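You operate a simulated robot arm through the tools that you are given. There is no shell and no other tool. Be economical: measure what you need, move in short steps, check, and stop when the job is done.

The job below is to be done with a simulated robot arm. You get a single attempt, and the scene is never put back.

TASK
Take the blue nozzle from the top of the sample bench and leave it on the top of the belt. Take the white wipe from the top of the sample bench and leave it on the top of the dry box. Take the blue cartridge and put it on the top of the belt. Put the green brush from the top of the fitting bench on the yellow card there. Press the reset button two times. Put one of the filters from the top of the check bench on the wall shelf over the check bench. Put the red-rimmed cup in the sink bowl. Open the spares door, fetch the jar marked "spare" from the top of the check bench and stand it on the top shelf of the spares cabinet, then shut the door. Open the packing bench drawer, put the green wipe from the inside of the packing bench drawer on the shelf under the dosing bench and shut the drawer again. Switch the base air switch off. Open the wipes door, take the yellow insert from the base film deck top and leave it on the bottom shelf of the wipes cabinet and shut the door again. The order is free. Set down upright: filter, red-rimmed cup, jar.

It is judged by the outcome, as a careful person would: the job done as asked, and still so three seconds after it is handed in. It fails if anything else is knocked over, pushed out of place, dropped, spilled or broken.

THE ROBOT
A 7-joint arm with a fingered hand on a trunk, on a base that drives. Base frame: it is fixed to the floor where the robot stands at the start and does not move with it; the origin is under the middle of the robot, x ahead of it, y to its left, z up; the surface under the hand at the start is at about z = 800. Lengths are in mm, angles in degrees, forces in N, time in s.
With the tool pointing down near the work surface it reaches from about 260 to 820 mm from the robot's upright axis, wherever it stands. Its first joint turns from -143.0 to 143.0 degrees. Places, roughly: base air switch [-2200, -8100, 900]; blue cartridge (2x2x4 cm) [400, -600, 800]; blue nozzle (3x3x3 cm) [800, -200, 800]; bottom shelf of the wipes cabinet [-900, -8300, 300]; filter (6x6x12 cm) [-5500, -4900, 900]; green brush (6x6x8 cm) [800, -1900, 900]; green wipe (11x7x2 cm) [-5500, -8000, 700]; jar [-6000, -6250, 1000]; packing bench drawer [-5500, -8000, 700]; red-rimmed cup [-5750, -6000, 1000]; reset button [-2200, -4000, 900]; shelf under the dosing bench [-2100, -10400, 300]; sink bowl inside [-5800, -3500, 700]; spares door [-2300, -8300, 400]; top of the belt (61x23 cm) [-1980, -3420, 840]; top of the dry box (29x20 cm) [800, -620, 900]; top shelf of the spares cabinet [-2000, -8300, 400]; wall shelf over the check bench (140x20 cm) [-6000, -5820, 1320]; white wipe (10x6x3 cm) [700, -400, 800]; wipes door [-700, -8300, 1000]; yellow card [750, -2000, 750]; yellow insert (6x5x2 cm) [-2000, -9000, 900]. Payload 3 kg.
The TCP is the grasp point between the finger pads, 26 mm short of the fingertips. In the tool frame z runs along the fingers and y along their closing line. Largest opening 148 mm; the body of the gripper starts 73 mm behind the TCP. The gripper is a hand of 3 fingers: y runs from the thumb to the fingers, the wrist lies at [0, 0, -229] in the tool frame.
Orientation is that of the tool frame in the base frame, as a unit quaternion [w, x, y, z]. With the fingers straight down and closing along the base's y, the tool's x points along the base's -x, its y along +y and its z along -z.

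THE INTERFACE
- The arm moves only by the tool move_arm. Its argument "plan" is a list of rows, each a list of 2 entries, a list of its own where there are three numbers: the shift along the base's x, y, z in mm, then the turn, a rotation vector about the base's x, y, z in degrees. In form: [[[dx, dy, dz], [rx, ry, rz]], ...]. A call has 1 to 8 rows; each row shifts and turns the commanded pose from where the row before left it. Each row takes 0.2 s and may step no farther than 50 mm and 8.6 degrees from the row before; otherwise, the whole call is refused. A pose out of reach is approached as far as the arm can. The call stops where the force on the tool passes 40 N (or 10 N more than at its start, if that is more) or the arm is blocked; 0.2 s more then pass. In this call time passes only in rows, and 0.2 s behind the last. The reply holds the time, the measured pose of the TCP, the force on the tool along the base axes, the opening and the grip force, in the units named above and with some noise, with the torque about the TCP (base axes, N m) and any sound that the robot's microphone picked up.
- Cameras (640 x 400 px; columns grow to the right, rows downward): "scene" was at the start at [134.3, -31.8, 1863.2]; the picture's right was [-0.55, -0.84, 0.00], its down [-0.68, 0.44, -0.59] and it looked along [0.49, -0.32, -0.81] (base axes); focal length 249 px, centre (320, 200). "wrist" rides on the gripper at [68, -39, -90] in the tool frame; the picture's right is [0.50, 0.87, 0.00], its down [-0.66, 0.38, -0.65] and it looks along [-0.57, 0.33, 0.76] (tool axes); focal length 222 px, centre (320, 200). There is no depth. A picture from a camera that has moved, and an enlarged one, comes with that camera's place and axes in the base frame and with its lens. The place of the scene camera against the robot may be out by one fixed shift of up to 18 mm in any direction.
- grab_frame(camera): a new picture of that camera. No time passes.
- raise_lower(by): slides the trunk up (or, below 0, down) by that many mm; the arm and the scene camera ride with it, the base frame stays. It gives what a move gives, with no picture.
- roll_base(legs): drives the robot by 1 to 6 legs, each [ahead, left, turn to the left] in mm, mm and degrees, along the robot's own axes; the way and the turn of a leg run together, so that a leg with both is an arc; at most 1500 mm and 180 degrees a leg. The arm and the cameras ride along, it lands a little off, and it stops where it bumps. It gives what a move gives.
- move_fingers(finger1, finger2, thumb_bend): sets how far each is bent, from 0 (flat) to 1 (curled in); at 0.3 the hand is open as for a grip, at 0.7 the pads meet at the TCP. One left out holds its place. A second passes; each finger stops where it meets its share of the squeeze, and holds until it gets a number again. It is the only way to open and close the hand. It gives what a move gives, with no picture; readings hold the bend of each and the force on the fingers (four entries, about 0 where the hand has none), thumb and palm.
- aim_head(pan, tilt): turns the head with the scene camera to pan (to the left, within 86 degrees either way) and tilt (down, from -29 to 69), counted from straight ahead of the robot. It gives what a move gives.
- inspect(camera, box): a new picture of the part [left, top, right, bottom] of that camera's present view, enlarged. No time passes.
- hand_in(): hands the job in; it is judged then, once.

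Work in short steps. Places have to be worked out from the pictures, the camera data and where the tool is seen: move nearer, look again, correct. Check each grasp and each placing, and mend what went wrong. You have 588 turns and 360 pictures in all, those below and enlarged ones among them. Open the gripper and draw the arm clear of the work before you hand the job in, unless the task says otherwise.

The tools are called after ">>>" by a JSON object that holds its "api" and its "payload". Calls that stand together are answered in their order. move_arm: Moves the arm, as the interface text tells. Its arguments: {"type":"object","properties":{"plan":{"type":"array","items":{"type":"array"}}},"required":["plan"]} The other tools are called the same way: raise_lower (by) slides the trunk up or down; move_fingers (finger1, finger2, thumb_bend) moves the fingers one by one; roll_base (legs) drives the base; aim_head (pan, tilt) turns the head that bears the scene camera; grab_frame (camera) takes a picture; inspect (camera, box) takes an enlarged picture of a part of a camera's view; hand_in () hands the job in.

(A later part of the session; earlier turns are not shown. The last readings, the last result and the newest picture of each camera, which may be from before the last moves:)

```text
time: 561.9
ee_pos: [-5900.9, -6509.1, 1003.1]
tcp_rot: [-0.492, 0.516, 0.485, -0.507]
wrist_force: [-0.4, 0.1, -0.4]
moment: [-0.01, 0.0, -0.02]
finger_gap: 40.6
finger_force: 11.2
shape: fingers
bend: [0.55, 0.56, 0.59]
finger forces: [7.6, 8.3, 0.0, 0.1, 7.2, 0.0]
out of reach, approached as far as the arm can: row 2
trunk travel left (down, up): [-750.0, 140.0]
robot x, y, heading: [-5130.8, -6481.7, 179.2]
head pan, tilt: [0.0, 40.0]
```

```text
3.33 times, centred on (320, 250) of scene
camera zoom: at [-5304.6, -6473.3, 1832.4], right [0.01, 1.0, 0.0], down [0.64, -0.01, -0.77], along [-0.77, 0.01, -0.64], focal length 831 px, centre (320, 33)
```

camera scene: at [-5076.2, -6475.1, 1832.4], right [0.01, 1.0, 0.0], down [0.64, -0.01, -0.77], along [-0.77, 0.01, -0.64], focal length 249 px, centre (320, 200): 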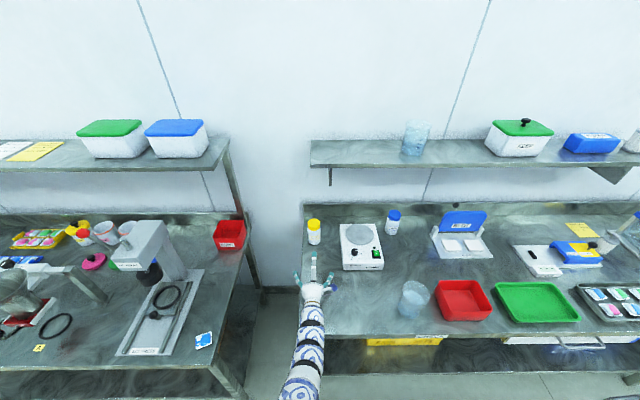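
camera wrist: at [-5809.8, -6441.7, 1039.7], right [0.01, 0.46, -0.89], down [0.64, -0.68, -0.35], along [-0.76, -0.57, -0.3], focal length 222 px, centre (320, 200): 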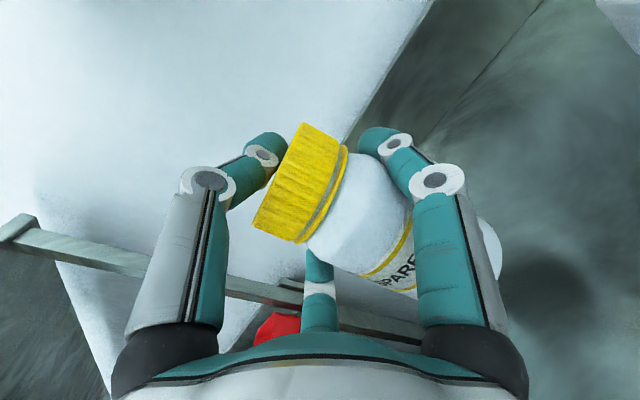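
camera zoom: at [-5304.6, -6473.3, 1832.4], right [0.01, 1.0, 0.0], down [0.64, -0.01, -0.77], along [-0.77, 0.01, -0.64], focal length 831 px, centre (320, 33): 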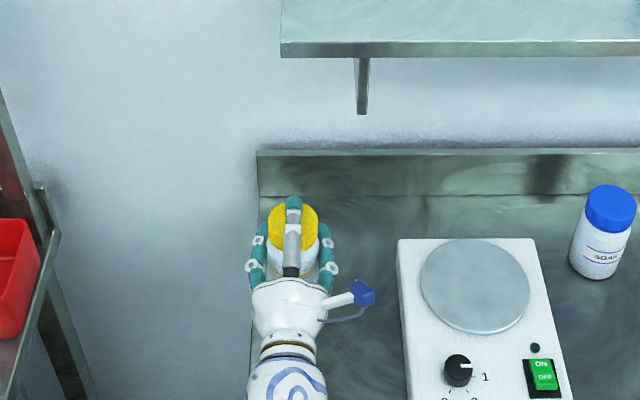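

Jar is held stably. Back away, turn around and travel toward the spares cabinet.

>>> {"api": "roll_base", "payload": {"legs": [[-700, 0, 0], [0, 0, -179], [0, -900, 0], [0, -830, 0]]}}

>>> {"api": "aim_head", "payload": {"pan": 0, "tilt": 35}}

>>> {"api": "grab_frame", "payload": {"camera": "wrist"}}

>>> {"api": "grab_frame", "payload": {"camera": "scene"}}

```text
time: 581.6
ee_pos: [-3766.4, -8229.5, 1002.2]
tcp_rot: [0.495, -0.474, 0.526, -0.503]
wrist_force: [-0.4, 0.8, -0.9]
moment: [-0.04, -0.01, -0.01]
finger_gap: 39.7
finger_force: 11.5
shape: fingers
bend: [0.55, 0.56, 0.59]
finger forces: [7.5, 8.1, 0.0, 0.0, 6.9, 0.1]
trunk travel left (down, up): [-750.0, 140.0]
robot x, y, heading: [-4534.7, -8222.9, -3.1]
head pan, tilt: [0.0, 40.0]
```

```text
time: 582.3
ee_pos: [-3766.6, -8229.5, 1003.9]
tcp_rot: [0.495, -0.475, 0.526, -0.504]
wrist_force: [0.0, -0.2, -0.9]
moment: [0.02, 0.02, -0.03]
finger_gap: 39.8
finger_force: 11.2
shape: fingers
bend: [0.55, 0.56, 0.59]
finger forces: [7.5, 8.1, 0.1, 0.0, 6.9, 0.0]
trunk travel left (down, up): [-750.0, 140.0]
robot x, y, heading: [-4532.8, -8224.4, -2.9]
head pan, tilt: [0.0, 35.0]
```

```text
131 pictures are left
camera wrist: at [-3859.8, -8292.6, 1039.6], right [-0.03, -0.46, -0.89], down [-0.61, 0.71, -0.35], along [0.79, 0.53, -0.3], focal length 222 px, centre (320, 200)
```

wrist: 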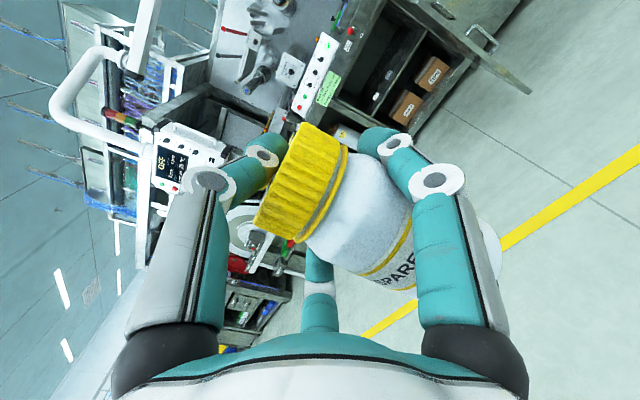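

```text
130 pictures are left
camera scene: at [-4374.5, -8222.9, 1839.9], right [-0.05, -1.0, 0.0], down [-0.57, 0.03, -0.82], along [0.82, -0.04, -0.57], focal length 249 px, centre (320, 200)
```

scene: 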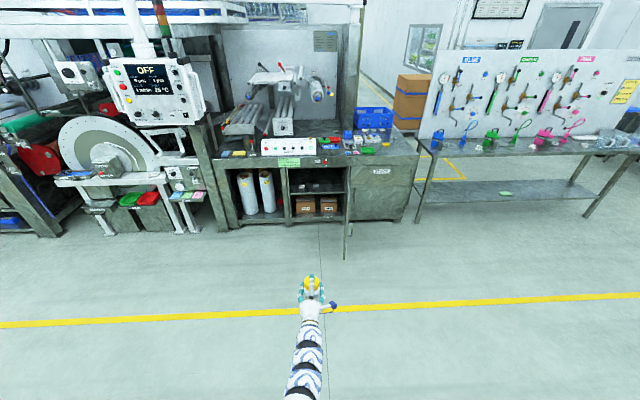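

Jar steady. Straighten heading, lower the trunk, shift the arm to the right and approach.

>>> {"api": "roll_base", "payload": {"legs": [[0, 0, 3], [900, 0, 0]]}}

>>> {"api": "raise_lower", "payload": {"by": -400}}

>>> {"api": "raise_lower", "payload": {"by": -55}}

>>> {"api": "move_arm", "payload": {"plan": [[[0, -30, 0], [0, 0, 0]], [[0, -30, 0], [0, 0, 0]], [[0, -30, 0], [0, 0, 0]], [[0, -30, 0], [0, 0, 0]], [[0, -30, 0], [0, 0, 0]]]}}

>>> {"api": "grab_frame", "payload": {"camera": "scene"}}

>>> {"api": "grab_frame", "payload": {"camera": "wrist"}}

```text
time: 587.4
ee_pos: [-2874.3, -8162.4, 1003.2]
tcp_rot: [0.513, -0.494, 0.509, -0.484]
wrist_force: [0.4, -0.8, -0.4]
moment: [0.0, 0.02, 0.03]
finger_gap: 39.4
finger_force: 11.3
shape: fingers
bend: [0.55, 0.56, 0.59]
finger forces: [7.5, 8.1, 0.1, 0.1, 6.8, 0.0]
trunk travel left (down, up): [-750.0, 140.0]
robot x, y, heading: [-3638.8, -8213.4, 1.2]
head pan, tilt: [0.0, 35.0]
```

```text
time: 591.2
ee_pos: [-2873.6, -8162.1, 603.3]
tcp_rot: [0.514, -0.493, 0.508, -0.484]
wrist_force: [0.1, 0.9, -1.0]
moment: [-0.01, 0.01, 0.03]
finger_gap: 39.3
finger_force: 11.2
shape: fingers
bend: [0.55, 0.56, 0.59]
finger forces: [7.5, 8.1, 0.1, 0.0, 6.7, 0.0]
trunk travel left (down, up): [-350.0, 540.0]
robot x, y, heading: [-3638.5, -8210.9, 1.4]
head pan, tilt: [0.0, 35.0]
```

```text
time: 592.2
ee_pos: [-2874.4, -8162.3, 547.8]
tcp_rot: [0.513, -0.493, 0.508, -0.484]
wrist_force: [0.1, -0.5, -0.9]
moment: [-0.01, 0.04, 0.0]
finger_gap: 39.3
finger_force: 10.8
shape: fingers
bend: [0.55, 0.56, 0.59]
finger forces: [7.5, 8.1, 0.0, 0.0, 6.8, 0.0]
trunk travel left (down, up): [-295.0, 595.0]
robot x, y, heading: [-3638.1, -8210.5, 1.0]
head pan, tilt: [0.0, 35.0]
```

```text
time: 593.4
ee_pos: [-2825.5, -8279.0, 505.9]
tcp_rot: [0.513, -0.493, 0.508, -0.486]
wrist_force: [0.2, -0.3, -0.5]
moment: [-0.02, 0.02, -0.02]
finger_gap: 39.3
finger_force: 11.6
shape: fingers
bend: [0.55, 0.56, 0.59]
finger forces: [7.6, 8.2, 0.1, 0.0, 6.8, 0.0]
out of reach, approached as far as the arm can: row 1, 2, 3, 4, 5
trunk travel left (down, up): [-295.0, 595.0]
robot x, y, heading: [-3636.8, -8212.2, 1.4]
head pan, tilt: [0.0, 35.0]
```

```text
129 pictures are left
camera scene: at [-3481.2, -8199.6, 1385.0], right [0.02, -1.0, 0.0], down [-0.57, -0.01, -0.82], along [0.82, 0.02, -0.57], focal length 249 px, centre (320, 200)
```

scene: 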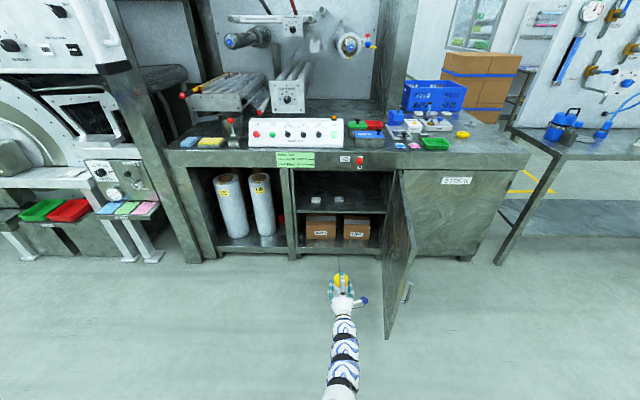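

```text
128 pictures are left
camera wrist: at [-2915.5, -8350.5, 542.9], right [0.0, -0.46, -0.89], down [-0.66, 0.66, -0.35], along [0.75, 0.59, -0.3], focal length 222 px, centre (320, 200)
```

wrist: 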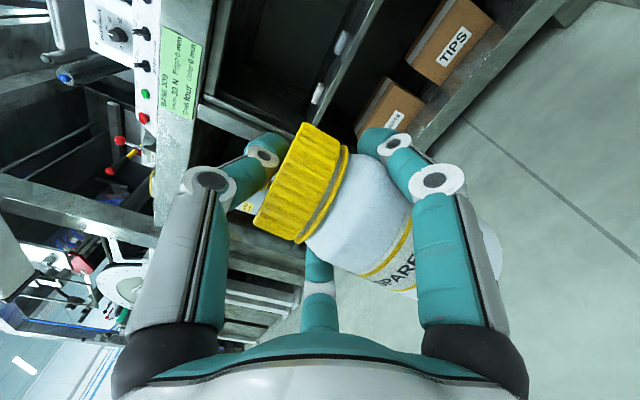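

Lid top is 25 above TCP, so the jar bottom is ~96 below. To keep the base clear of the open door, I'll approach at heading −10°. Raise 40, turn, sidestep, and advance 480.

>>> {"api": "raise_lower", "payload": {"by": 40}}

>>> {"api": "roll_base", "payload": {"legs": [[0, 0, -11.4], [0, 160, 0], [480, 0, 0]]}}

>>> {"api": "grab_frame", "payload": {"camera": "scene"}}

>>> {"api": "grab_frame", "payload": {"camera": "wrist"}}

```text
time: 594.2
ee_pos: [-2826.8, -8280.0, 546.7]
tcp_rot: [0.513, -0.492, 0.508, -0.486]
wrist_force: [0.9, 0.4, -0.7]
moment: [0.03, -0.01, 0.0]
finger_gap: 39.4
finger_force: 11.3
shape: fingers
bend: [0.55, 0.56, 0.59]
finger forces: [7.6, 8.0, 0.0, 0.0, 6.7, 0.0]
trunk travel left (down, up): [-335.0, 555.0]
robot x, y, heading: [-3639.8, -8209.0, 1.4]
head pan, tilt: [0.0, 35.0]
```

```text
time: 598.9
ee_pos: [-2347.7, -8365.3, 547.4]
tcp_rot: [0.463, -0.441, 0.554, -0.533]
wrist_force: [0.8, 0.0, -0.6]
moment: [-0.01, 0.02, -0.01]
finger_gap: 39.1
finger_force: 11.5
shape: fingers
bend: [0.56, 0.56, 0.59]
finger forces: [7.5, 8.0, 0.0, 0.0, 6.7, 0.0]
trunk travel left (down, up): [-335.0, 555.0]
robot x, y, heading: [-3135.8, -8139.7, -9.9]
head pan, tilt: [0.0, 35.0]
```

```text
127 pictures are left
camera scene: at [-2976.9, -8161.3, 1425.0], right [-0.17, -0.98, 0.0], down [-0.56, 0.1, -0.82], along [0.81, -0.14, -0.57], focal length 249 px, centre (320, 200)
```

scene: 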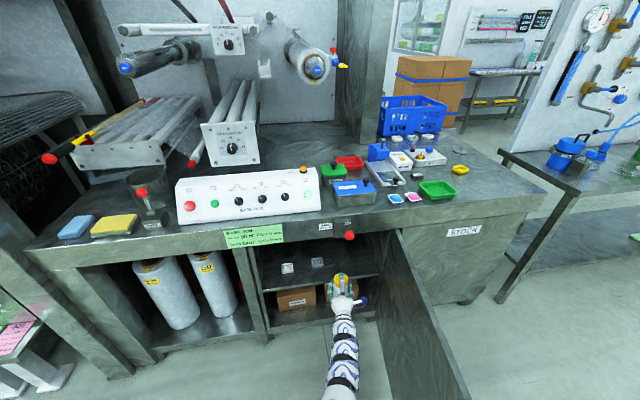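

```text
126 pictures are left
camera wrist: at [-2449.5, -8417.7, 583.0], right [-0.09, -0.45, -0.89], down [-0.52, 0.78, -0.35], along [0.85, 0.43, -0.3], focal length 222 px, centre (320, 200)
```

wrist: 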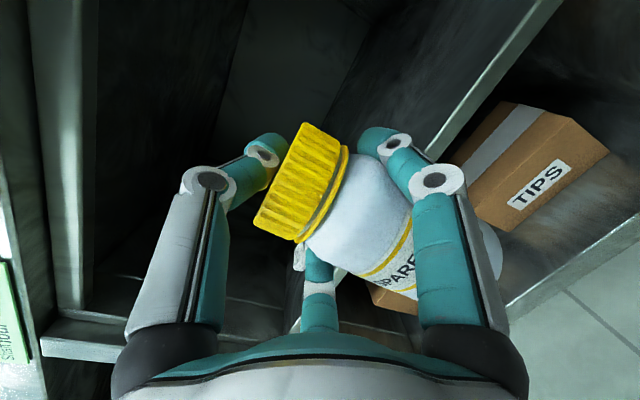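

Aligned with the opening; shelf edge at x≈-2200. Advance 205 along the heading.

>>> {"api": "roll_base", "payload": {"legs": [[205, 0, 0]]}}

>>> {"api": "grab_frame", "payload": {"camera": "wrist"}}

>>> {"api": "inspect", "payload": {"camera": "scene", "box": [240, 210, 420, 345]}}

```text
time: 600.5
ee_pos: [-2143.8, -8400.9, 546.1]
tcp_rot: [0.464, -0.441, 0.553, -0.533]
wrist_force: [0.5, 0.3, -1.1]
moment: [0.01, 0.03, -0.01]
finger_gap: 39.2
finger_force: 10.9
shape: fingers
bend: [0.56, 0.56, 0.59]
finger forces: [7.6, 8.0, 0.0, 0.0, 6.7, 0.1]
trunk travel left (down, up): [-335.0, 555.0]
robot x, y, heading: [-2930.9, -8172.7, -9.6]
head pan, tilt: [0.0, 35.0]
```

```text
125 pictures are left
camera wrist: at [-2244.9, -8452.0, 583.1], right [-0.09, -0.45, -0.89], down [-0.52, 0.78, -0.35], along [0.85, 0.43, -0.3], focal length 222 px, centre (320, 200)
```

wrist: 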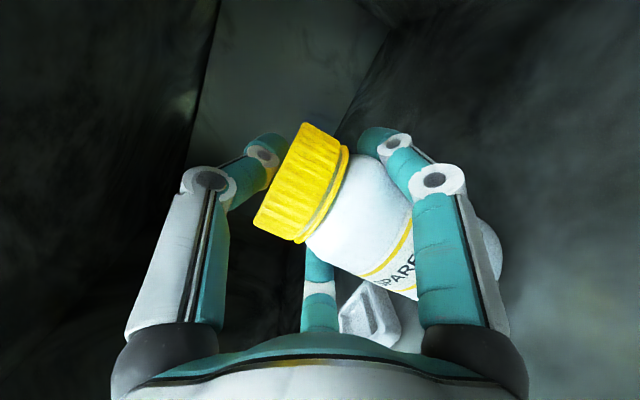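

```text
2.96 times, centred on (330, 278) of scene
camera zoom: at [-2772.8, -8196.5, 1425.0], right [-0.17, -0.99, 0.0], down [-0.57, 0.1, -0.82], along [0.81, -0.14, -0.57], focal length 739 px, centre (290, -30)
```

zoom: 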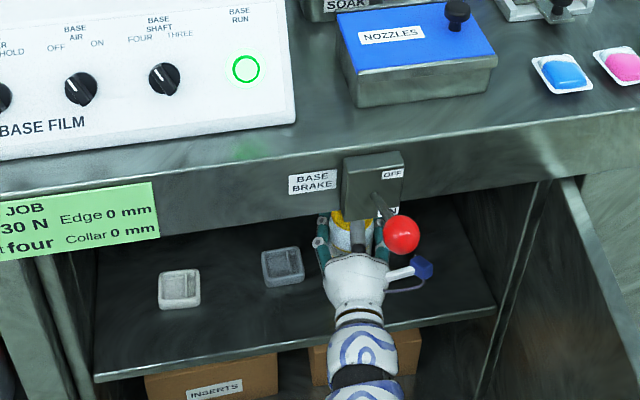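

Inside, right of the small trays. Lower via the trunk in small steps.

>>> {"api": "raise_lower", "payload": {"by": -38}}

>>> {"api": "raise_lower", "payload": {"by": -5}}

>>> {"api": "grab_frame", "payload": {"camera": "wrist"}}

>>> {"api": "inspect", "payload": {"camera": "scene", "box": [240, 210, 420, 345]}}

```text
time: 601.1
ee_pos: [-2142.6, -8400.2, 527.0]
tcp_rot: [0.469, -0.437, 0.55, -0.536]
wrist_force: [-4.3, 1.5, 30.2]
moment: [-0.09, -0.26, 0.0]
finger_gap: 45.1
finger_force: 21.6
shape: fingers
bend: [0.58, 0.59, 0.54]
finger forces: [8.2, 9.4, 0.0, 0.0, 25.5, 0.0]
trunk travel left (down, up): [-306.0, 584.0]
robot x, y, heading: [-2930.9, -8174.6, -10.0]
head pan, tilt: [0.0, 35.0]
stopped: the force on the tool passed its limit at 45 N (the readings are from after the stop); the commanded pose is now the measured one
```

```text
time: 601.5
ee_pos: [-2140.7, -8400.5, 526.9]
tcp_rot: [0.471, -0.436, 0.547, -0.537]
wrist_force: [-4.8, 1.8, 30.4]
moment: [-0.07, -0.17, 0.02]
finger_gap: 45.1
finger_force: 21.5
shape: fingers
bend: [0.58, 0.59, 0.54]
finger forces: [7.6, 8.8, 0.0, 0.0, 26.5, 0.0]
trunk travel left (down, up): [-304.0, 586.0]
robot x, y, heading: [-2931.3, -8176.2, -9.8]
head pan, tilt: [0.0, 35.0]
stopped: the force on the tool passed its limit at 42 N (the readings are from after the stop); the commanded pose is now the measured one
```

```text
123 pictures are left
camera wrist: at [-2242.7, -8452.7, 561.6], right [-0.06, -0.45, -0.89], down [-0.52, 0.78, -0.36], along [0.85, 0.44, -0.28], focal length 222 px, centre (320, 200)
```

wrist: 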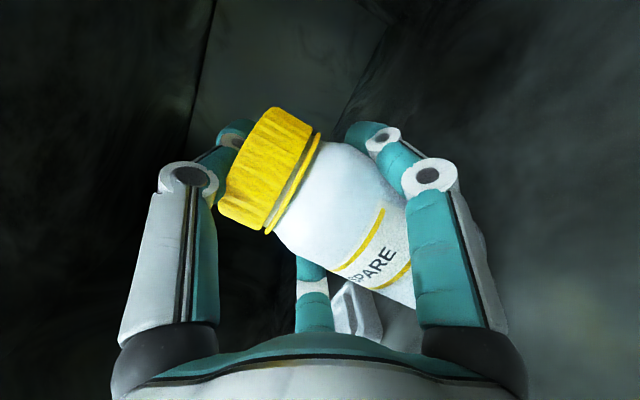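

```text
2.96 times, centred on (330, 278) of scene
camera zoom: at [-2775.4, -8195.6, 1394.0], right [-0.17, -0.99, 0.0], down [-0.56, 0.1, -0.82], along [0.81, -0.14, -0.57], focal length 739 px, centre (290, -30)
```

zoom: 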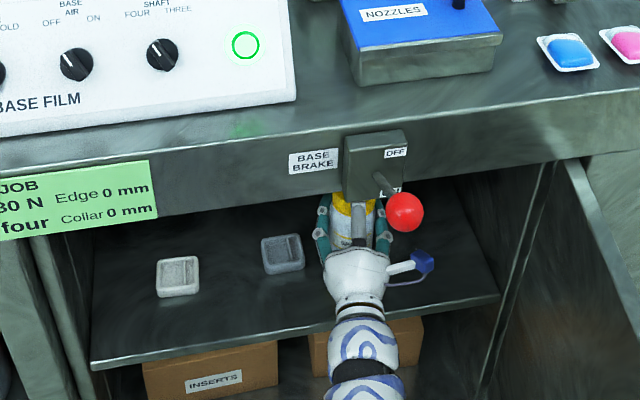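

Jar is on the shelf (contact). Relieve slightly and open all fingers.

>>> {"api": "raise_lower", "payload": {"by": 5}}

>>> {"api": "move_fingers", "payload": {"finger1": 0.38, "finger2": 0.38, "thumb_bend": 0.3}}

>>> {"api": "grab_frame", "payload": {"camera": "wrist"}}

```text
time: 602.0
ee_pos: [-2140.2, -8401.9, 529.7]
tcp_rot: [0.469, -0.436, 0.55, -0.536]
wrist_force: [-1.6, 1.1, 21.4]
moment: [-0.05, -0.27, 0.01]
finger_gap: 44.9
finger_force: 19.3
shape: fingers
bend: [0.58, 0.58, 0.55]
finger forces: [8.1, 9.4, 0.0, 0.0, 21.0, 0.0]
trunk travel left (down, up): [-309.0, 581.0]
robot x, y, heading: [-2928.1, -8176.3, -9.9]
head pan, tilt: [0.0, 35.0]
```

```text
time: 603.0
ee_pos: [-2140.4, -8399.8, 527.9]
tcp_rot: [0.468, -0.437, 0.551, -0.535]
wrist_force: [-0.4, 0.9, 0.2]
moment: [-0.02, -0.02, 0.02]
finger_gap: 113.4
finger_force: 0.0
shape: fingers
bend: [0.38, 0.38, 0.3]
finger forces: [0.0, 0.0, 0.0, 0.1, 0.1, 0.0]
trunk travel left (down, up): [-309.0, 581.0]
robot x, y, heading: [-2929.7, -8178.0, -9.7]
head pan, tilt: [0.0, 35.0]
```

```text
121 pictures are left
camera wrist: at [-2242.6, -8452.8, 562.7], right [-0.07, -0.45, -0.89], down [-0.52, 0.78, -0.36], along [0.85, 0.44, -0.29], focal length 222 px, centre (320, 200)
```

wrist: 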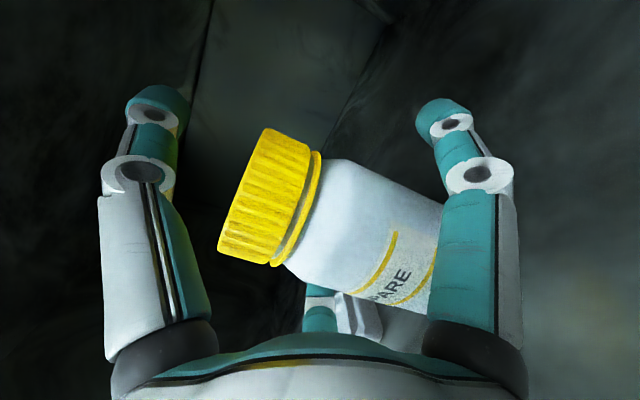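

Released and upright. Back straight out and check.

>>> {"api": "roll_base", "payload": {"legs": [[-350, 0, 0]]}}

>>> {"api": "inspect", "payload": {"camera": "scene", "box": [220, 170, 440, 320]}}

```text
time: 605.3
ee_pos: [-2486.5, -8339.0, 526.9]
tcp_rot: [0.47, -0.438, 0.549, -0.535]
wrist_force: [-0.3, 0.2, 0.3]
moment: [0.02, -0.01, -0.02]
finger_gap: 114.1
finger_force: 0.0
shape: fingers
bend: [0.38, 0.38, 0.3]
finger forces: [0.1, 0.0, 0.0, 0.1, 0.0, 0.1]
trunk travel left (down, up): [-309.0, 581.0]
robot x, y, heading: [-3278.9, -8117.5, -9.7]
head pan, tilt: [0.0, 35.0]
```

```text
2.67 times, centred on (330, 245) of scene
camera zoom: at [-3119.4, -8136.5, 1398.6], right [-0.17, -0.99, 0.0], down [-0.57, 0.1, -0.82], along [0.81, -0.14, -0.57], focal length 665 px, centre (293, 80)
```

zoom: 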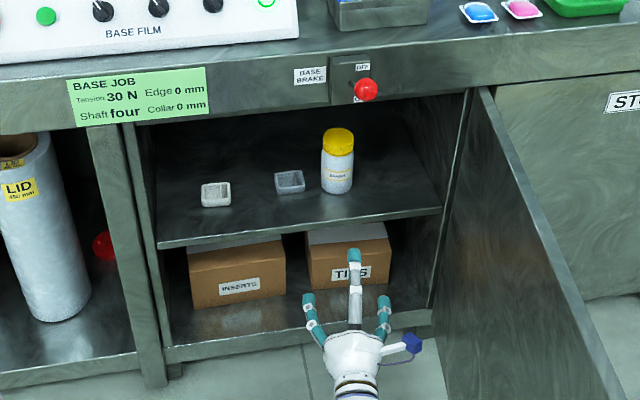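

Jar is standing on the top shelf. Now shut the door: go around to its outer side with a closed fist.

>>> {"api": "move_fingers", "payload": {"finger1": 0.7, "finger2": 0.7, "thumb_bend": 0.7}}

>>> {"api": "roll_base", "payload": {"legs": [[-600, 0, 0], [0, 0, 9.7], [0, -620, 0]]}}

>>> {"api": "grab_frame", "payload": {"camera": "scene"}}

```text
time: 606.3
ee_pos: [-2487.1, -8338.8, 526.6]
tcp_rot: [0.469, -0.439, 0.549, -0.535]
wrist_force: [0.3, -0.1, -0.8]
moment: [-0.03, 0.01, -0.01]
finger_gap: 0.0
finger_force: 0.0
shape: fingers
bend: [0.7, 0.7, 0.7]
finger forces: [0.0, 0.0, 0.0, 0.0, 0.1, 0.0]
trunk travel left (down, up): [-309.0, 581.0]
robot x, y, heading: [-3276.7, -8118.2, -9.5]
head pan, tilt: [0.0, 35.0]
```

```text
time: 613.5
ee_pos: [-3057.2, -8732.7, 528.5]
tcp_rot: [0.51, -0.479, 0.514, -0.496]
wrist_force: [-0.1, 0.1, 0.5]
moment: [0.03, -0.01, 0.01]
finger_gap: 0.1
finger_force: 0.1
shape: fingers
bend: [0.7, 0.7, 0.7]
finger forces: [0.1, 0.1, 0.0, 0.0, 0.1, 0.0]
trunk travel left (down, up): [-309.0, 581.0]
robot x, y, heading: [-3869.8, -8638.0, -0.4]
head pan, tilt: [0.0, 35.0]
```

```text
119 pictures are left
camera scene: at [-3711.2, -8630.9, 1398.6], right [-0.01, -1.0, 0.0], down [-0.57, 0.01, -0.82], along [0.82, -0.01, -0.57], focal length 249 px, centre (320, 200)
```

scene: 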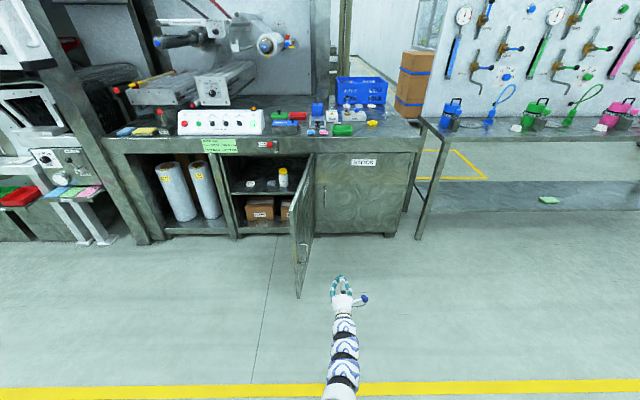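

Advance 420 beside the door's outer face, then strafe left to swing it toward closed.

>>> {"api": "roll_base", "payload": {"legs": [[420, 0, 0], [0, 200, 0]]}}

>>> {"api": "grab_frame", "payload": {"camera": "scene"}}

```text
time: 617.2
ee_pos: [-2641.9, -8539.7, 528.0]
tcp_rot: [0.51, -0.481, 0.512, -0.495]
wrist_force: [-0.4, -0.5, 0.3]
moment: [0.05, -0.02, 0.03]
finger_gap: 0.4
finger_force: 0.0
shape: fingers
bend: [0.69, 0.7, 0.7]
finger forces: [0.0, 0.0, 0.0, 0.1, 0.1, 0.1]
trunk travel left (down, up): [-309.0, 581.0]
robot x, y, heading: [-3456.4, -8446.8, -0.4]
head pan, tilt: [0.0, 35.0]
```

```text
118 pictures are left
camera scene: at [-3296.6, -8440.3, 1398.6], right [-0.01, -1.0, 0.0], down [-0.57, 0.0, -0.82], along [0.82, -0.01, -0.57], focal length 249 px, centre (320, 200)
```

scene: 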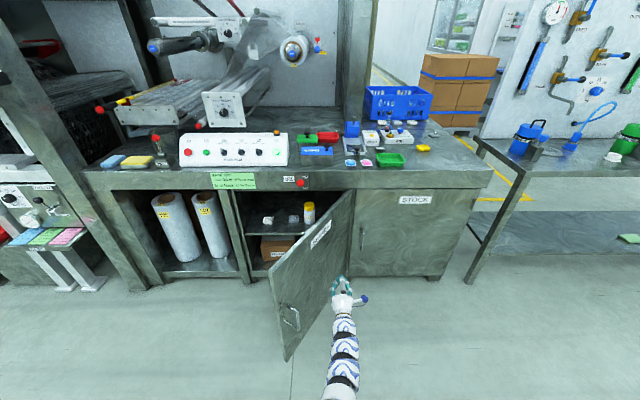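

Door is closing. Continue left 180, then ahead to press it.

>>> {"api": "roll_base", "payload": {"legs": [[0, 200, 0], [120, 100, 0]]}}

>>> {"api": "grab_frame", "payload": {"camera": "scene"}}

```text
time: 619.8
ee_pos: [-2518.1, -8233.1, 527.4]
tcp_rot: [0.511, -0.482, 0.512, -0.494]
wrist_force: [-0.2, 0.4, -1.1]
moment: [-0.04, 0.03, 0.04]
finger_gap: 0.6
finger_force: 0.0
shape: fingers
bend: [0.69, 0.7, 0.7]
finger forces: [0.0, 0.0, 0.0, 0.0, 0.0, 0.0]
trunk travel left (down, up): [-309.0, 581.0]
robot x, y, heading: [-3333.4, -8146.2, -0.2]
head pan, tilt: [0.0, 35.0]
```

```text
117 pictures are left
camera scene: at [-3173.6, -8136.9, 1398.7], right [0.0, -1.0, 0.0], down [-0.57, 0.0, -0.82], along [0.82, 0.0, -0.57], focal length 249 px, centre (320, 200)
```

scene: 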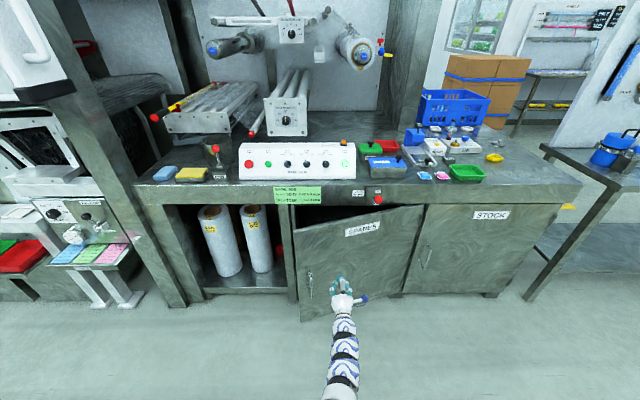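

Nearly closed. Push straight ahead.

>>> {"api": "roll_base", "payload": {"legs": [[170, 0, 0]]}}

>>> {"api": "move_arm", "payload": {"plan": [[[10, 0, 0], [0, 0, 0]], [[10, 0, 0], [0, 0, 0]], [[8, 0, 0], [0, 0, 0]], [[6, 0, 0], [0, 0, 0]], [[6, 0, 0], [0, 0, 0]], [[6, 0, 0], [0, 0, 0]], [[6, 0, 0], [0, 0, 0]], [[6, 0, 0], [0, 0, 0]]]}}

>>> {"api": "inspect", "payload": {"camera": "scene", "box": [220, 170, 440, 320]}}

```text
time: 621.3
ee_pos: [-2348.1, -8237.1, 527.3]
tcp_rot: [0.511, -0.481, 0.512, -0.495]
wrist_force: [-0.4, -0.4, 0.3]
moment: [0.04, 0.03, 0.02]
finger_gap: 0.7
finger_force: 0.0
shape: fingers
bend: [0.69, 0.7, 0.7]
finger forces: [0.1, 0.0, 0.0, 0.0, 0.1, 0.0]
trunk travel left (down, up): [-309.0, 581.0]
robot x, y, heading: [-3165.2, -8141.9, -0.5]
head pan, tilt: [0.0, 35.0]
```

```text
time: 623.0
ee_pos: [-2299.7, -8238.4, 528.2]
tcp_rot: [0.511, -0.482, 0.512, -0.495]
wrist_force: [-26.6, 0.1, 4.1]
moment: [-0.02, -0.25, 0.04]
finger_gap: 0.2
finger_force: 16.2
shape: fingers
bend: [0.71, 0.71, 0.7]
finger forces: [7.8, 6.3, 0.1, 0.1, 18.5, 0.0]
trunk travel left (down, up): [-309.0, 581.0]
robot x, y, heading: [-3166.5, -8142.6, -0.5]
head pan, tilt: [0.0, 35.0]
stopped in row 8: the force on the tool passed its limit at 49 N (the readings are from after the stop); the commanded pose is now the measured one
```

```text
2.67 times, centred on (330, 245) of scene
camera zoom: at [-3006.6, -8138.1, 1399.0], right [-0.01, -1.0, 0.0], down [-0.57, 0.0, -0.82], along [0.82, -0.01, -0.57], focal length 665 px, centre (293, 80)
```

zoom: 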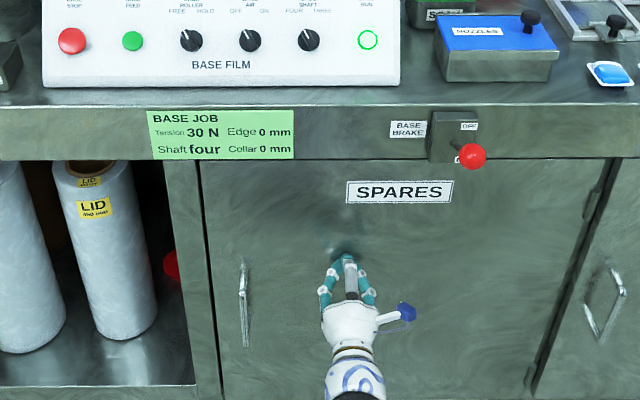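

Spares door is shut. Back off, raise, and turn the tool down again for the yellow insert.

>>> {"api": "roll_base", "payload": {"legs": [[-400, 0, 0]]}}

>>> {"api": "raise_lower", "payload": {"by": 400}}

>>> {"api": "move_arm", "payload": {"plan": [[[0, 0, 0], [8.4, 0, 0]], [[0, 0, 0], [8.4, 0, 0]], [[0, 0, 0], [8.4, 0, 0]], [[0, 0, 0], [8.4, 0, 0]], [[0, 0, 0], [8.4, 0, 0]], [[0, 0, 0], [8.4, 0, 0]], [[0, 0, 0], [8.4, 0, 0]], [[0, 0, 0], [8.4, 0, 0]]]}}

>>> {"api": "move_arm", "payload": {"plan": [[[0, 0, 0], [8.4, 0, 0]], [[0, 0, 0], [8.4, 0, 0]], [[0, 0, 0], [6, 0, 0]], [[-5, 0, 8], [0, 8.4, 0]], [[-5, 0, 8], [0, 8.4, 0]], [[-5, 0, 8], [0, 8.4, 0]], [[-5, 0, 8], [0, 8.4, 0]], [[-5, 0, 8], [0, 8.4, 0]]]}}

>>> {"api": "move_arm", "payload": {"plan": [[[-5, 0, 8], [0, 8.4, 0]], [[-5, 0, 8], [0, 8.4, 0]], [[-5, 0, 8], [0, 8.4, 0]], [[-5, 0, 8], [0, 8.4, 0]], [[-5, 0, 8], [0, 8.4, 0]], [[0, 0, 0], [0, 6, 0]]]}}

```text
time: 625.5
ee_pos: [-2701.4, -8235.3, 526.4]
tcp_rot: [0.509, -0.482, 0.513, -0.496]
wrist_force: [0.2, -0.8, -0.3]
moment: [-0.01, -0.01, -0.03]
finger_gap: 0.0
finger_force: 0.0
shape: fingers
bend: [0.7, 0.7, 0.7]
finger forces: [0.1, 0.0, 0.0, 0.1, 0.0, 0.0]
trunk travel left (down, up): [-309.0, 581.0]
robot x, y, heading: [-3569.7, -8143.5, -0.4]
head pan, tilt: [0.0, 35.0]
```

```text
time: 629.3
ee_pos: [-2700.9, -8234.5, 926.4]
tcp_rot: [0.51, -0.481, 0.513, -0.495]
wrist_force: [-0.3, 0.5, 0.8]
moment: [0.0, 0.02, 0.02]
finger_gap: 0.1
finger_force: 0.0
shape: fingers
bend: [0.7, 0.7, 0.7]
finger forces: [0.0, 0.0, 0.0, 0.0, 0.0, 0.0]
trunk travel left (down, up): [-709.0, 181.0]
robot x, y, heading: [-3569.0, -8145.3, -0.4]
head pan, tilt: [0.0, 35.0]
```

```text
time: 631.1
ee_pos: [-2701.4, -8235.2, 927.0]
tcp_rot: [0.691, -0.118, 0.701, -0.128]
wrist_force: [0.2, 0.1, -0.4]
moment: [-0.03, -0.01, 0.02]
finger_gap: 0.3
finger_force: 0.1
shape: fingers
bend: [0.7, 0.7, 0.7]
finger forces: [0.0, 0.0, 0.0, 0.0, 0.1, 0.1]
trunk travel left (down, up): [-709.0, 181.0]
robot x, y, heading: [-3568.1, -8142.1, -0.1]
head pan, tilt: [0.0, 35.0]
```

```text
time: 632.9
ee_pos: [-2706.9, -8231.9, 928.7]
tcp_rot: [0.595, 0.023, 0.804, 0.008]
wrist_force: [-0.6, -0.1, -0.8]
moment: [0.02, 0.01, 0.02]
finger_gap: 0.0
finger_force: 0.1
shape: fingers
bend: [0.7, 0.7, 0.7]
finger forces: [0.0, 0.1, 0.0, 0.1, 0.0, 0.0]
out of reach, approached as far as the arm can: row 5, 6, 7, 8
trunk travel left (down, up): [-709.0, 181.0]
robot x, y, heading: [-3568.8, -8141.6, -0.2]
head pan, tilt: [0.0, 35.0]
```

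```text
time: 634.3
ee_pos: [-2708.2, -8232.1, 929.0]
tcp_rot: [0.595, 0.023, 0.804, 0.008]
wrist_force: [0.5, -0.5, 0.1]
moment: [0.01, 0.01, 0.02]
finger_gap: 0.2
finger_force: 0.0
shape: fingers
bend: [0.7, 0.7, 0.7]
finger forces: [0.1, 0.1, 0.0, 0.1, 0.0, 0.0]
out of reach, approached as far as the arm can: row 1, 2, 3, 4, 5, 6
trunk travel left (down, up): [-709.0, 181.0]
robot x, y, heading: [-3569.4, -8138.7, -0.6]
head pan, tilt: [0.0, 35.0]
```

Joint limit at this extension; retract the hand ~150 then continue rotating.

>>> {"api": "move_arm", "payload": {"plan": [[[-40, 0, 0], [0, 0, 0]], [[-40, 0, 0], [0, 0, 0]], [[-40, 0, 0], [0, 0, 0]], [[-30, 0, 0], [0, 0, 0]]]}}

>>> {"api": "move_arm", "payload": {"plan": [[[0, 0, 0], [0, 8, 0]], [[0, 0, 0], [0, 8, 0]], [[0, 0, 0], [0, 8, 0]], [[0, 0, 0], [0, 8, 0]], [[0, 0, 0], [0, 8, 0]], [[0, 0, 0], [0, 8, 0]], [[0, 0, 0], [0, 8, 0]], [[0, 0, 0], [0, 8, 0]]]}}

>>> {"api": "grab_frame", "payload": {"camera": "scene"}}

```text
time: 635.3
ee_pos: [-2772.9, -8210.3, 870.1]
tcp_rot: [0.594, 0.022, 0.804, 0.009]
wrist_force: [0.4, 0.9, -0.1]
moment: [0.03, 0.03, -0.01]
finger_gap: 0.2
finger_force: 0.1
shape: fingers
bend: [0.7, 0.7, 0.7]
finger forces: [0.1, 0.0, 0.0, 0.0, 0.1, 0.0]
out of reach, approached as far as the arm can: row 1, 2, 3, 4
trunk travel left (down, up): [-709.0, 181.0]
robot x, y, heading: [-3568.0, -8144.6, -0.5]
head pan, tilt: [0.0, 35.0]
```

```text
time: 637.1
ee_pos: [-2765.4, -8203.3, 850.5]
tcp_rot: [0.543, 0.024, 0.839, 0.005]
wrist_force: [-0.6, -0.4, -0.5]
moment: [-0.02, -0.02, -0.01]
finger_gap: 0.2
finger_force: 0.0
shape: fingers
bend: [0.7, 0.7, 0.7]
finger forces: [0.0, 0.0, 0.1, 0.0, 0.1, 0.0]
out of reach, approached as far as the arm can: row 1, 2, 3, 4, 5, 6, 7, 8
trunk travel left (down, up): [-709.0, 181.0]
robot x, y, heading: [-3569.8, -8142.3, -0.4]
head pan, tilt: [0.0, 35.0]
```

```text
115 pictures are left
camera scene: at [-3408.0, -8135.2, 1798.6], right [-0.01, -1.0, 0.0], down [-0.57, 0.0, -0.82], along [0.82, -0.01, -0.57], focal length 249 px, centre (320, 200)
```

scene: 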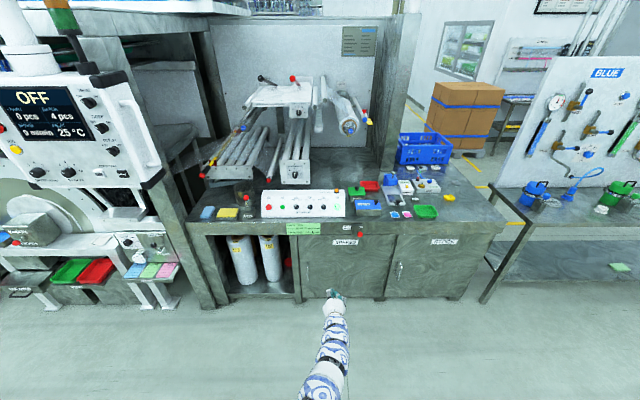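

Try raising the hand to free the joint limit.

>>> {"api": "move_arm", "payload": {"plan": [[[0, 0, 45], [0, 0, 0]], [[0, 0, 45], [0, 0, 0]], [[0, 0, 45], [0, 0, 0]], [[0, 0, 45], [0, 0, 0]], [[0, 0, 0], [0, 8, 0]], [[0, 0, 0], [0, 8, 0]]]}}

>>> {"api": "grab_frame", "payload": {"camera": "scene"}}

```text
time: 638.5
ee_pos: [-2727.1, -8148.9, 837.6]
tcp_rot: [0.501, 0.029, 0.865, 0.002]
wrist_force: [0.2, -2.0, -0.5]
moment: [0.1, -0.03, 0.12]
finger_gap: 0.2
finger_force: 0.1
shape: fingers
bend: [0.7, 0.7, 0.7]
finger forces: [0.0, 0.0, 0.1, 0.0, 0.0, 0.0]
out of reach, approached as far as the arm can: row 1, 2, 3, 4, 5, 6
trunk travel left (down, up): [-709.0, 181.0]
robot x, y, heading: [-3568.4, -8142.8, -0.6]
head pan, tilt: [0.0, 35.0]
```

```text
114 pictures are left
camera scene: at [-3406.1, -8137.3, 1798.5], right [-0.01, -1.0, 0.0], down [-0.57, 0.0, -0.82], along [0.82, 0.0, -0.57], focal length 249 px, centre (320, 200)
```

scene: 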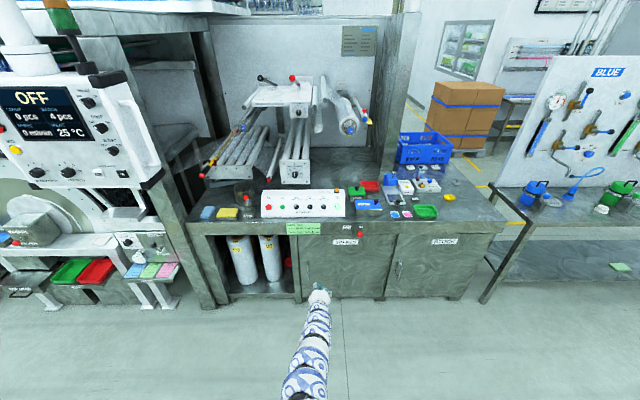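

At 840 mm out the tool-down pose is beyond reach; combine retraction with rotation.

>>> {"api": "move_arm", "payload": {"plan": [[[-35, 0, -10], [0, 4, 0]], [[-35, 0, -10], [0, 4, 0]], [[-35, 0, -10], [0, 8, 0]], [[-30, 0, -10], [0, 8, 0]], [[-30, 0, 0], [0, 8, 0]], [[-30, 0, 0], [0, 8, 0]]]}}

>>> {"api": "grab_frame", "payload": {"camera": "scene"}}

```text
time: 639.9
ee_pos: [-2850.7, -8098.3, 788.7]
tcp_rot: [0.222, 0.008, 0.975, -0.026]
wrist_force: [1.0, 3.8, 1.7]
moment: [-0.31, 0.2, -0.2]
finger_gap: 0.0
finger_force: 0.2
shape: fingers
bend: [0.7, 0.7, 0.7]
finger forces: [0.1, 0.0, 0.0, 0.0, 0.0, 0.0]
out of reach, approached as far as the arm can: row 1, 2, 3, 4, 5, 6
trunk travel left (down, up): [-709.0, 181.0]
robot x, y, heading: [-3567.6, -8143.9, -0.2]
head pan, tilt: [0.0, 35.0]
```

```text
113 pictures are left
camera scene: at [-3407.4, -8135.7, 1798.7], right [-0.01, -1.0, 0.0], down [-0.57, 0.0, -0.82], along [0.82, -0.01, -0.57], focal length 249 px, centre (320, 200)
```

scene: 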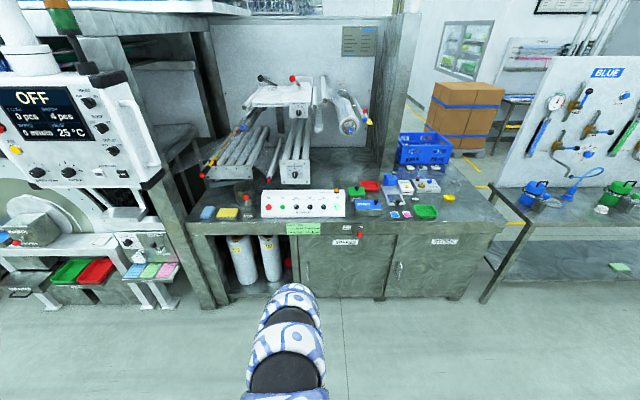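

It freed up (tilt now 26°). Finish levelling tool-down.

>>> {"api": "move_arm", "payload": {"plan": [[[0, 0, 0], [1, 8, 0]], [[0, 0, 0], [1, 8, 0]], [[0, 0, 0], [1, 8, 0]], [[0, 0, 20], [0, 1.6, 0]], [[0, 0, 40], [0, 0, 0]], [[0, 0, 40], [0, 0, 0]]]}}

>>> {"api": "grab_frame", "payload": {"camera": "scene"}}

```text
time: 641.3
ee_pos: [-2851.8, -8103.5, 889.6]
tcp_rot: [0.036, 0.033, 0.999, -0.018]
wrist_force: [0.0, 0.4, -0.3]
moment: [-0.01, 0.01, -0.01]
finger_gap: 0.1
finger_force: 0.1
shape: fingers
bend: [0.7, 0.7, 0.7]
finger forces: [0.0, 0.0, 0.1, 0.1, 0.0, 0.1]
out of reach, approached as far as the arm can: row 1
trunk travel left (down, up): [-709.0, 181.0]
robot x, y, heading: [-3570.6, -8140.7, -0.4]
head pan, tilt: [0.0, 35.0]
```

```text
112 pictures are left
camera scene: at [-3408.7, -8134.9, 1798.7], right [-0.01, -1.0, 0.0], down [-0.57, 0.0, -0.82], along [0.82, -0.01, -0.57], focal length 249 px, centre (320, 200)
```

scene: 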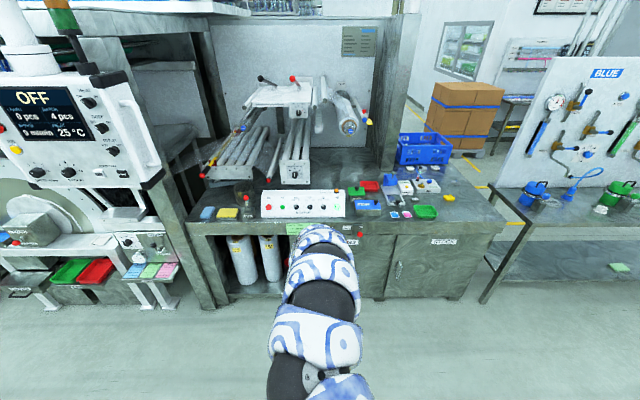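

Tool-down restored. Scout the southern route around the dosing bench: strafe right to y≈-12000.

>>> {"api": "roll_base", "payload": {"legs": [[0, -1500, 0], [0, -1500, 0], [0, -850, 0]]}}

>>> {"api": "aim_head", "payload": {"pan": 20, "tilt": 15}}

>>> {"api": "grab_frame", "payload": {"camera": "scene"}}

```text
time: 659.8
ee_pos: [-2981.4, -11967.1, 889.2]
tcp_rot: [0.036, 0.056, 0.998, -0.018]
wrist_force: [0.3, -0.6, 0.3]
moment: [0.06, 0.01, -0.01]
finger_gap: 0.2
finger_force: 0.0
shape: fingers
bend: [0.7, 0.7, 0.7]
finger forces: [0.1, 0.0, 0.0, 0.0, 0.1, 0.0]
trunk travel left (down, up): [-709.0, 181.0]
robot x, y, heading: [-3695.6, -11974.3, -3.3]
head pan, tilt: [0.0, 35.0]
```

```text
time: 660.6
ee_pos: [-2981.1, -11966.4, 889.7]
tcp_rot: [0.037, 0.057, 0.998, -0.018]
wrist_force: [0.0, 0.7, 0.0]
moment: [-0.01, 0.01, -0.05]
finger_gap: 0.2
finger_force: 0.0
shape: fingers
bend: [0.7, 0.7, 0.7]
finger forces: [0.1, 0.0, 0.1, 0.1, 0.1, 0.0]
trunk travel left (down, up): [-709.0, 181.0]
robot x, y, heading: [-3701.6, -11974.6, -3.1]
head pan, tilt: [20.0, 15.0]
```

```text
111 pictures are left
camera scene: at [-3537.8, -11941.6, 1830.5], right [0.29, -0.96, 0.0], down [-0.25, -0.08, -0.97], along [0.92, 0.28, -0.26], focal length 249 px, centre (320, 200)
```

scene: 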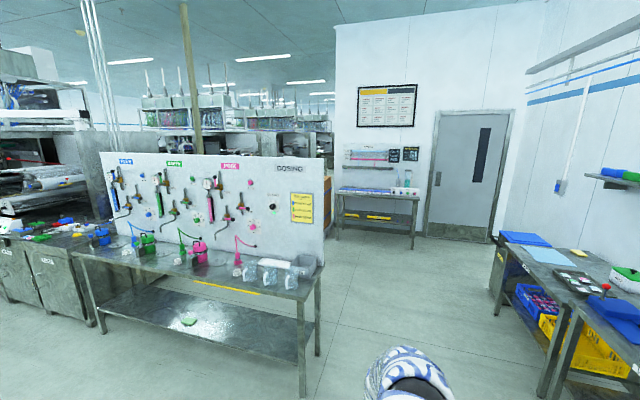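

The passage right of the dosing bench is clear. Drive ahead 3000 and look north.

>>> {"api": "roll_base", "payload": {"legs": [[0, 0, 3.2], [1500, 0, 0], [1500, 0, 0]]}}

>>> {"api": "aim_head", "payload": {"pan": 80, "tilt": 15}}

>>> {"api": "grab_frame", "payload": {"camera": "scene"}}

```text
time: 675.5
ee_pos: [13.5, -11953.7, 890.0]
tcp_rot: [0.037, 0.04, 0.998, -0.016]
wrist_force: [0.0, -0.3, -0.5]
moment: [-0.03, -0.04, 0.02]
finger_gap: 0.0
finger_force: 0.1
shape: fingers
bend: [0.7, 0.7, 0.7]
finger forces: [0.1, 0.0, 0.0, 0.1, 0.0, 0.1]
trunk travel left (down, up): [-709.0, 181.0]
robot x, y, heading: [-703.5, -11985.6, -0.8]
head pan, tilt: [20.0, 15.0]
```

```text
time: 676.8
ee_pos: [11.7, -11954.4, 890.4]
tcp_rot: [0.037, 0.039, 0.998, -0.017]
wrist_force: [-0.4, -0.5, -0.2]
moment: [0.0, 0.01, 0.0]
finger_gap: 0.0
finger_force: 0.0
shape: fingers
bend: [0.7, 0.7, 0.7]
finger forces: [0.0, 0.0, 0.1, 0.0, 0.0, 0.0]
trunk travel left (down, up): [-709.0, 181.0]
robot x, y, heading: [-707.5, -11982.6, -1.3]
head pan, tilt: [80.0, 15.0]
```

```text
110 pictures are left
camera scene: at [-613.7, -11886.2, 1830.6], right [0.98, -0.19, 0.0], down [-0.05, -0.25, -0.97], along [0.19, 0.95, -0.26], focal length 249 px, centre (320, 200)
```

scene: 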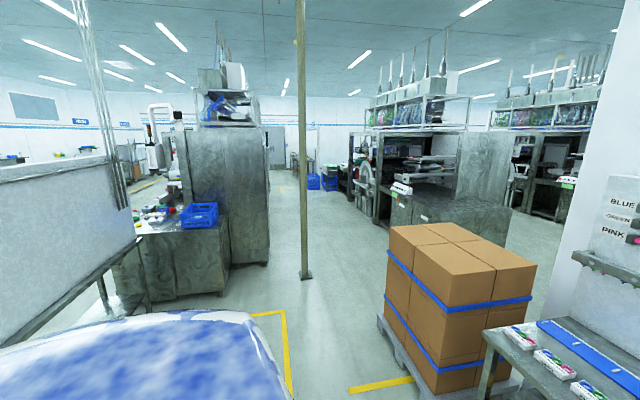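

Map: pole at (-240,-9020), cartons x>350 at y -10800..-10040, wipes face x≈-740. Turn to face +y and go up the aisle in stages.

>>> {"api": "roll_base", "payload": {"legs": [[0, 0, 91], [0, -690, 0], [1300, 0, 0]]}}

>>> {"api": "aim_head", "payload": {"pan": 0, "tilt": 20}}

>>> {"api": "grab_frame", "payload": {"camera": "scene"}}

```text
time: 690.3
ee_pos: [7.2, -10016.0, 889.6]
tcp_rot: [0.039, -0.67, 0.741, 0.014]
wrist_force: [0.5, -0.1, 0.3]
moment: [-0.01, -0.01, 0.01]
finger_gap: 0.2
finger_force: 0.1
shape: fingers
bend: [0.7, 0.7, 0.7]
finger forces: [0.0, 0.0, 0.1, 0.0, 0.0, 0.0]
trunk travel left (down, up): [-709.0, 181.0]
robot x, y, heading: [21.2, -10732.5, 87.6]
head pan, tilt: [80.0, 15.0]
```

```text
time: 691.9
ee_pos: [6.7, -10015.8, 890.5]
tcp_rot: [0.038, -0.67, 0.741, 0.014]
wrist_force: [0.2, 0.3, -0.2]
moment: [0.01, 0.05, 0.03]
finger_gap: 0.3
finger_force: 0.1
shape: fingers
bend: [0.7, 0.7, 0.7]
finger forces: [0.0, 0.0, 0.1, 0.1, 0.0, 0.0]
trunk travel left (down, up): [-709.0, 181.0]
robot x, y, heading: [18.8, -10736.4, 87.7]
head pan, tilt: [0.0, 20.0]
```

```text
109 pictures are left
camera scene: at [20.9, -10552.7, 1822.5], right [1.0, -0.04, 0.0], down [-0.01, -0.34, -0.94], along [0.04, 0.94, -0.34], focal length 249 px, centre (320, 200)
```

scene: 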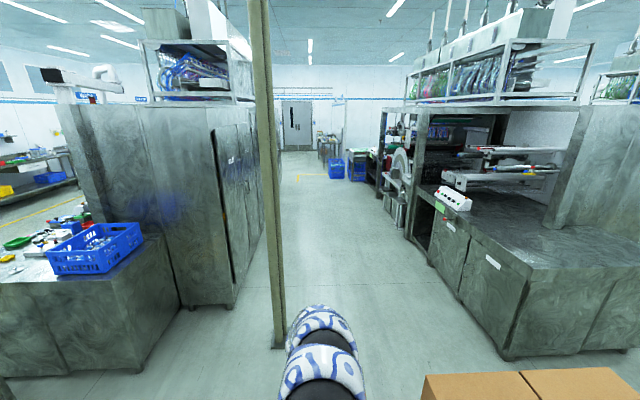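

Continue: ahead 950, shift right 250 past the pole, ahead 1450, then turn to face −x.

>>> {"api": "roll_base", "payload": {"legs": [[0, 0, 2.3], [950, 0, 0], [0, -280, 0], [1450, 0, 0], [0, 0, 90]]}}

>>> {"api": "aim_head", "payload": {"pan": 0, "tilt": 25}}

>>> {"api": "grab_frame", "payload": {"camera": "scene"}}

```text
time: 698.2
ee_pos: [103.9, -9050.3, 888.3]
tcp_rot: [0.036, -0.685, 0.728, 0.012]
wrist_force: [0.5, -0.2, -0.3]
moment: [-0.03, 0.02, -0.01]
finger_gap: 0.1
finger_force: 0.0
shape: fingers
bend: [0.7, 0.7, 0.7]
finger forces: [0.0, 0.0, 0.1, 0.1, 0.0, 0.1]
trunk travel left (down, up): [-709.0, 181.0]
robot x, y, heading: [145.2, -9770.9, 90.0]
head pan, tilt: [0.0, 20.0]
stopped in leg 3: the robot was blocked; the commanded pose is now the measured one
```

```text
time: 698.8
ee_pos: [103.6, -9051.3, 890.6]
tcp_rot: [0.038, -0.684, 0.728, 0.014]
wrist_force: [-0.5, 0.0, -0.1]
moment: [-0.01, 0.01, -0.02]
finger_gap: 0.1
finger_force: 0.0
shape: fingers
bend: [0.7, 0.7, 0.7]
finger forces: [0.0, 0.1, 0.0, 0.1, 0.0, 0.0]
trunk travel left (down, up): [-709.0, 181.0]
robot x, y, heading: [146.6, -9767.1, 89.5]
head pan, tilt: [0.0, 25.0]
```

```text
108 pictures are left
camera scene: at [138.4, -9587.8, 1814.3], right [1.0, 0.0, 0.0], down [0.0, -0.42, -0.91], along [0.0, 0.91, -0.42], focal length 249 px, centre (320, 200)
```

scene: 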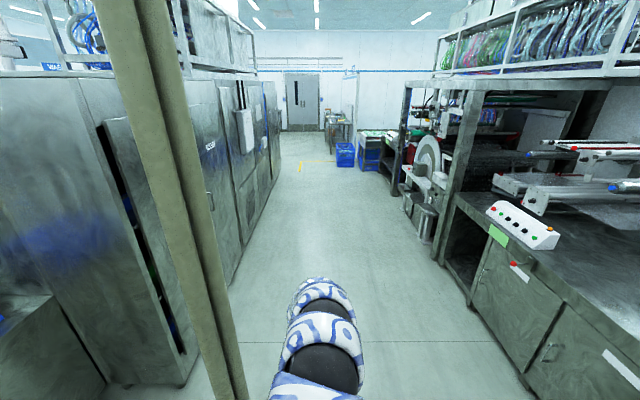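

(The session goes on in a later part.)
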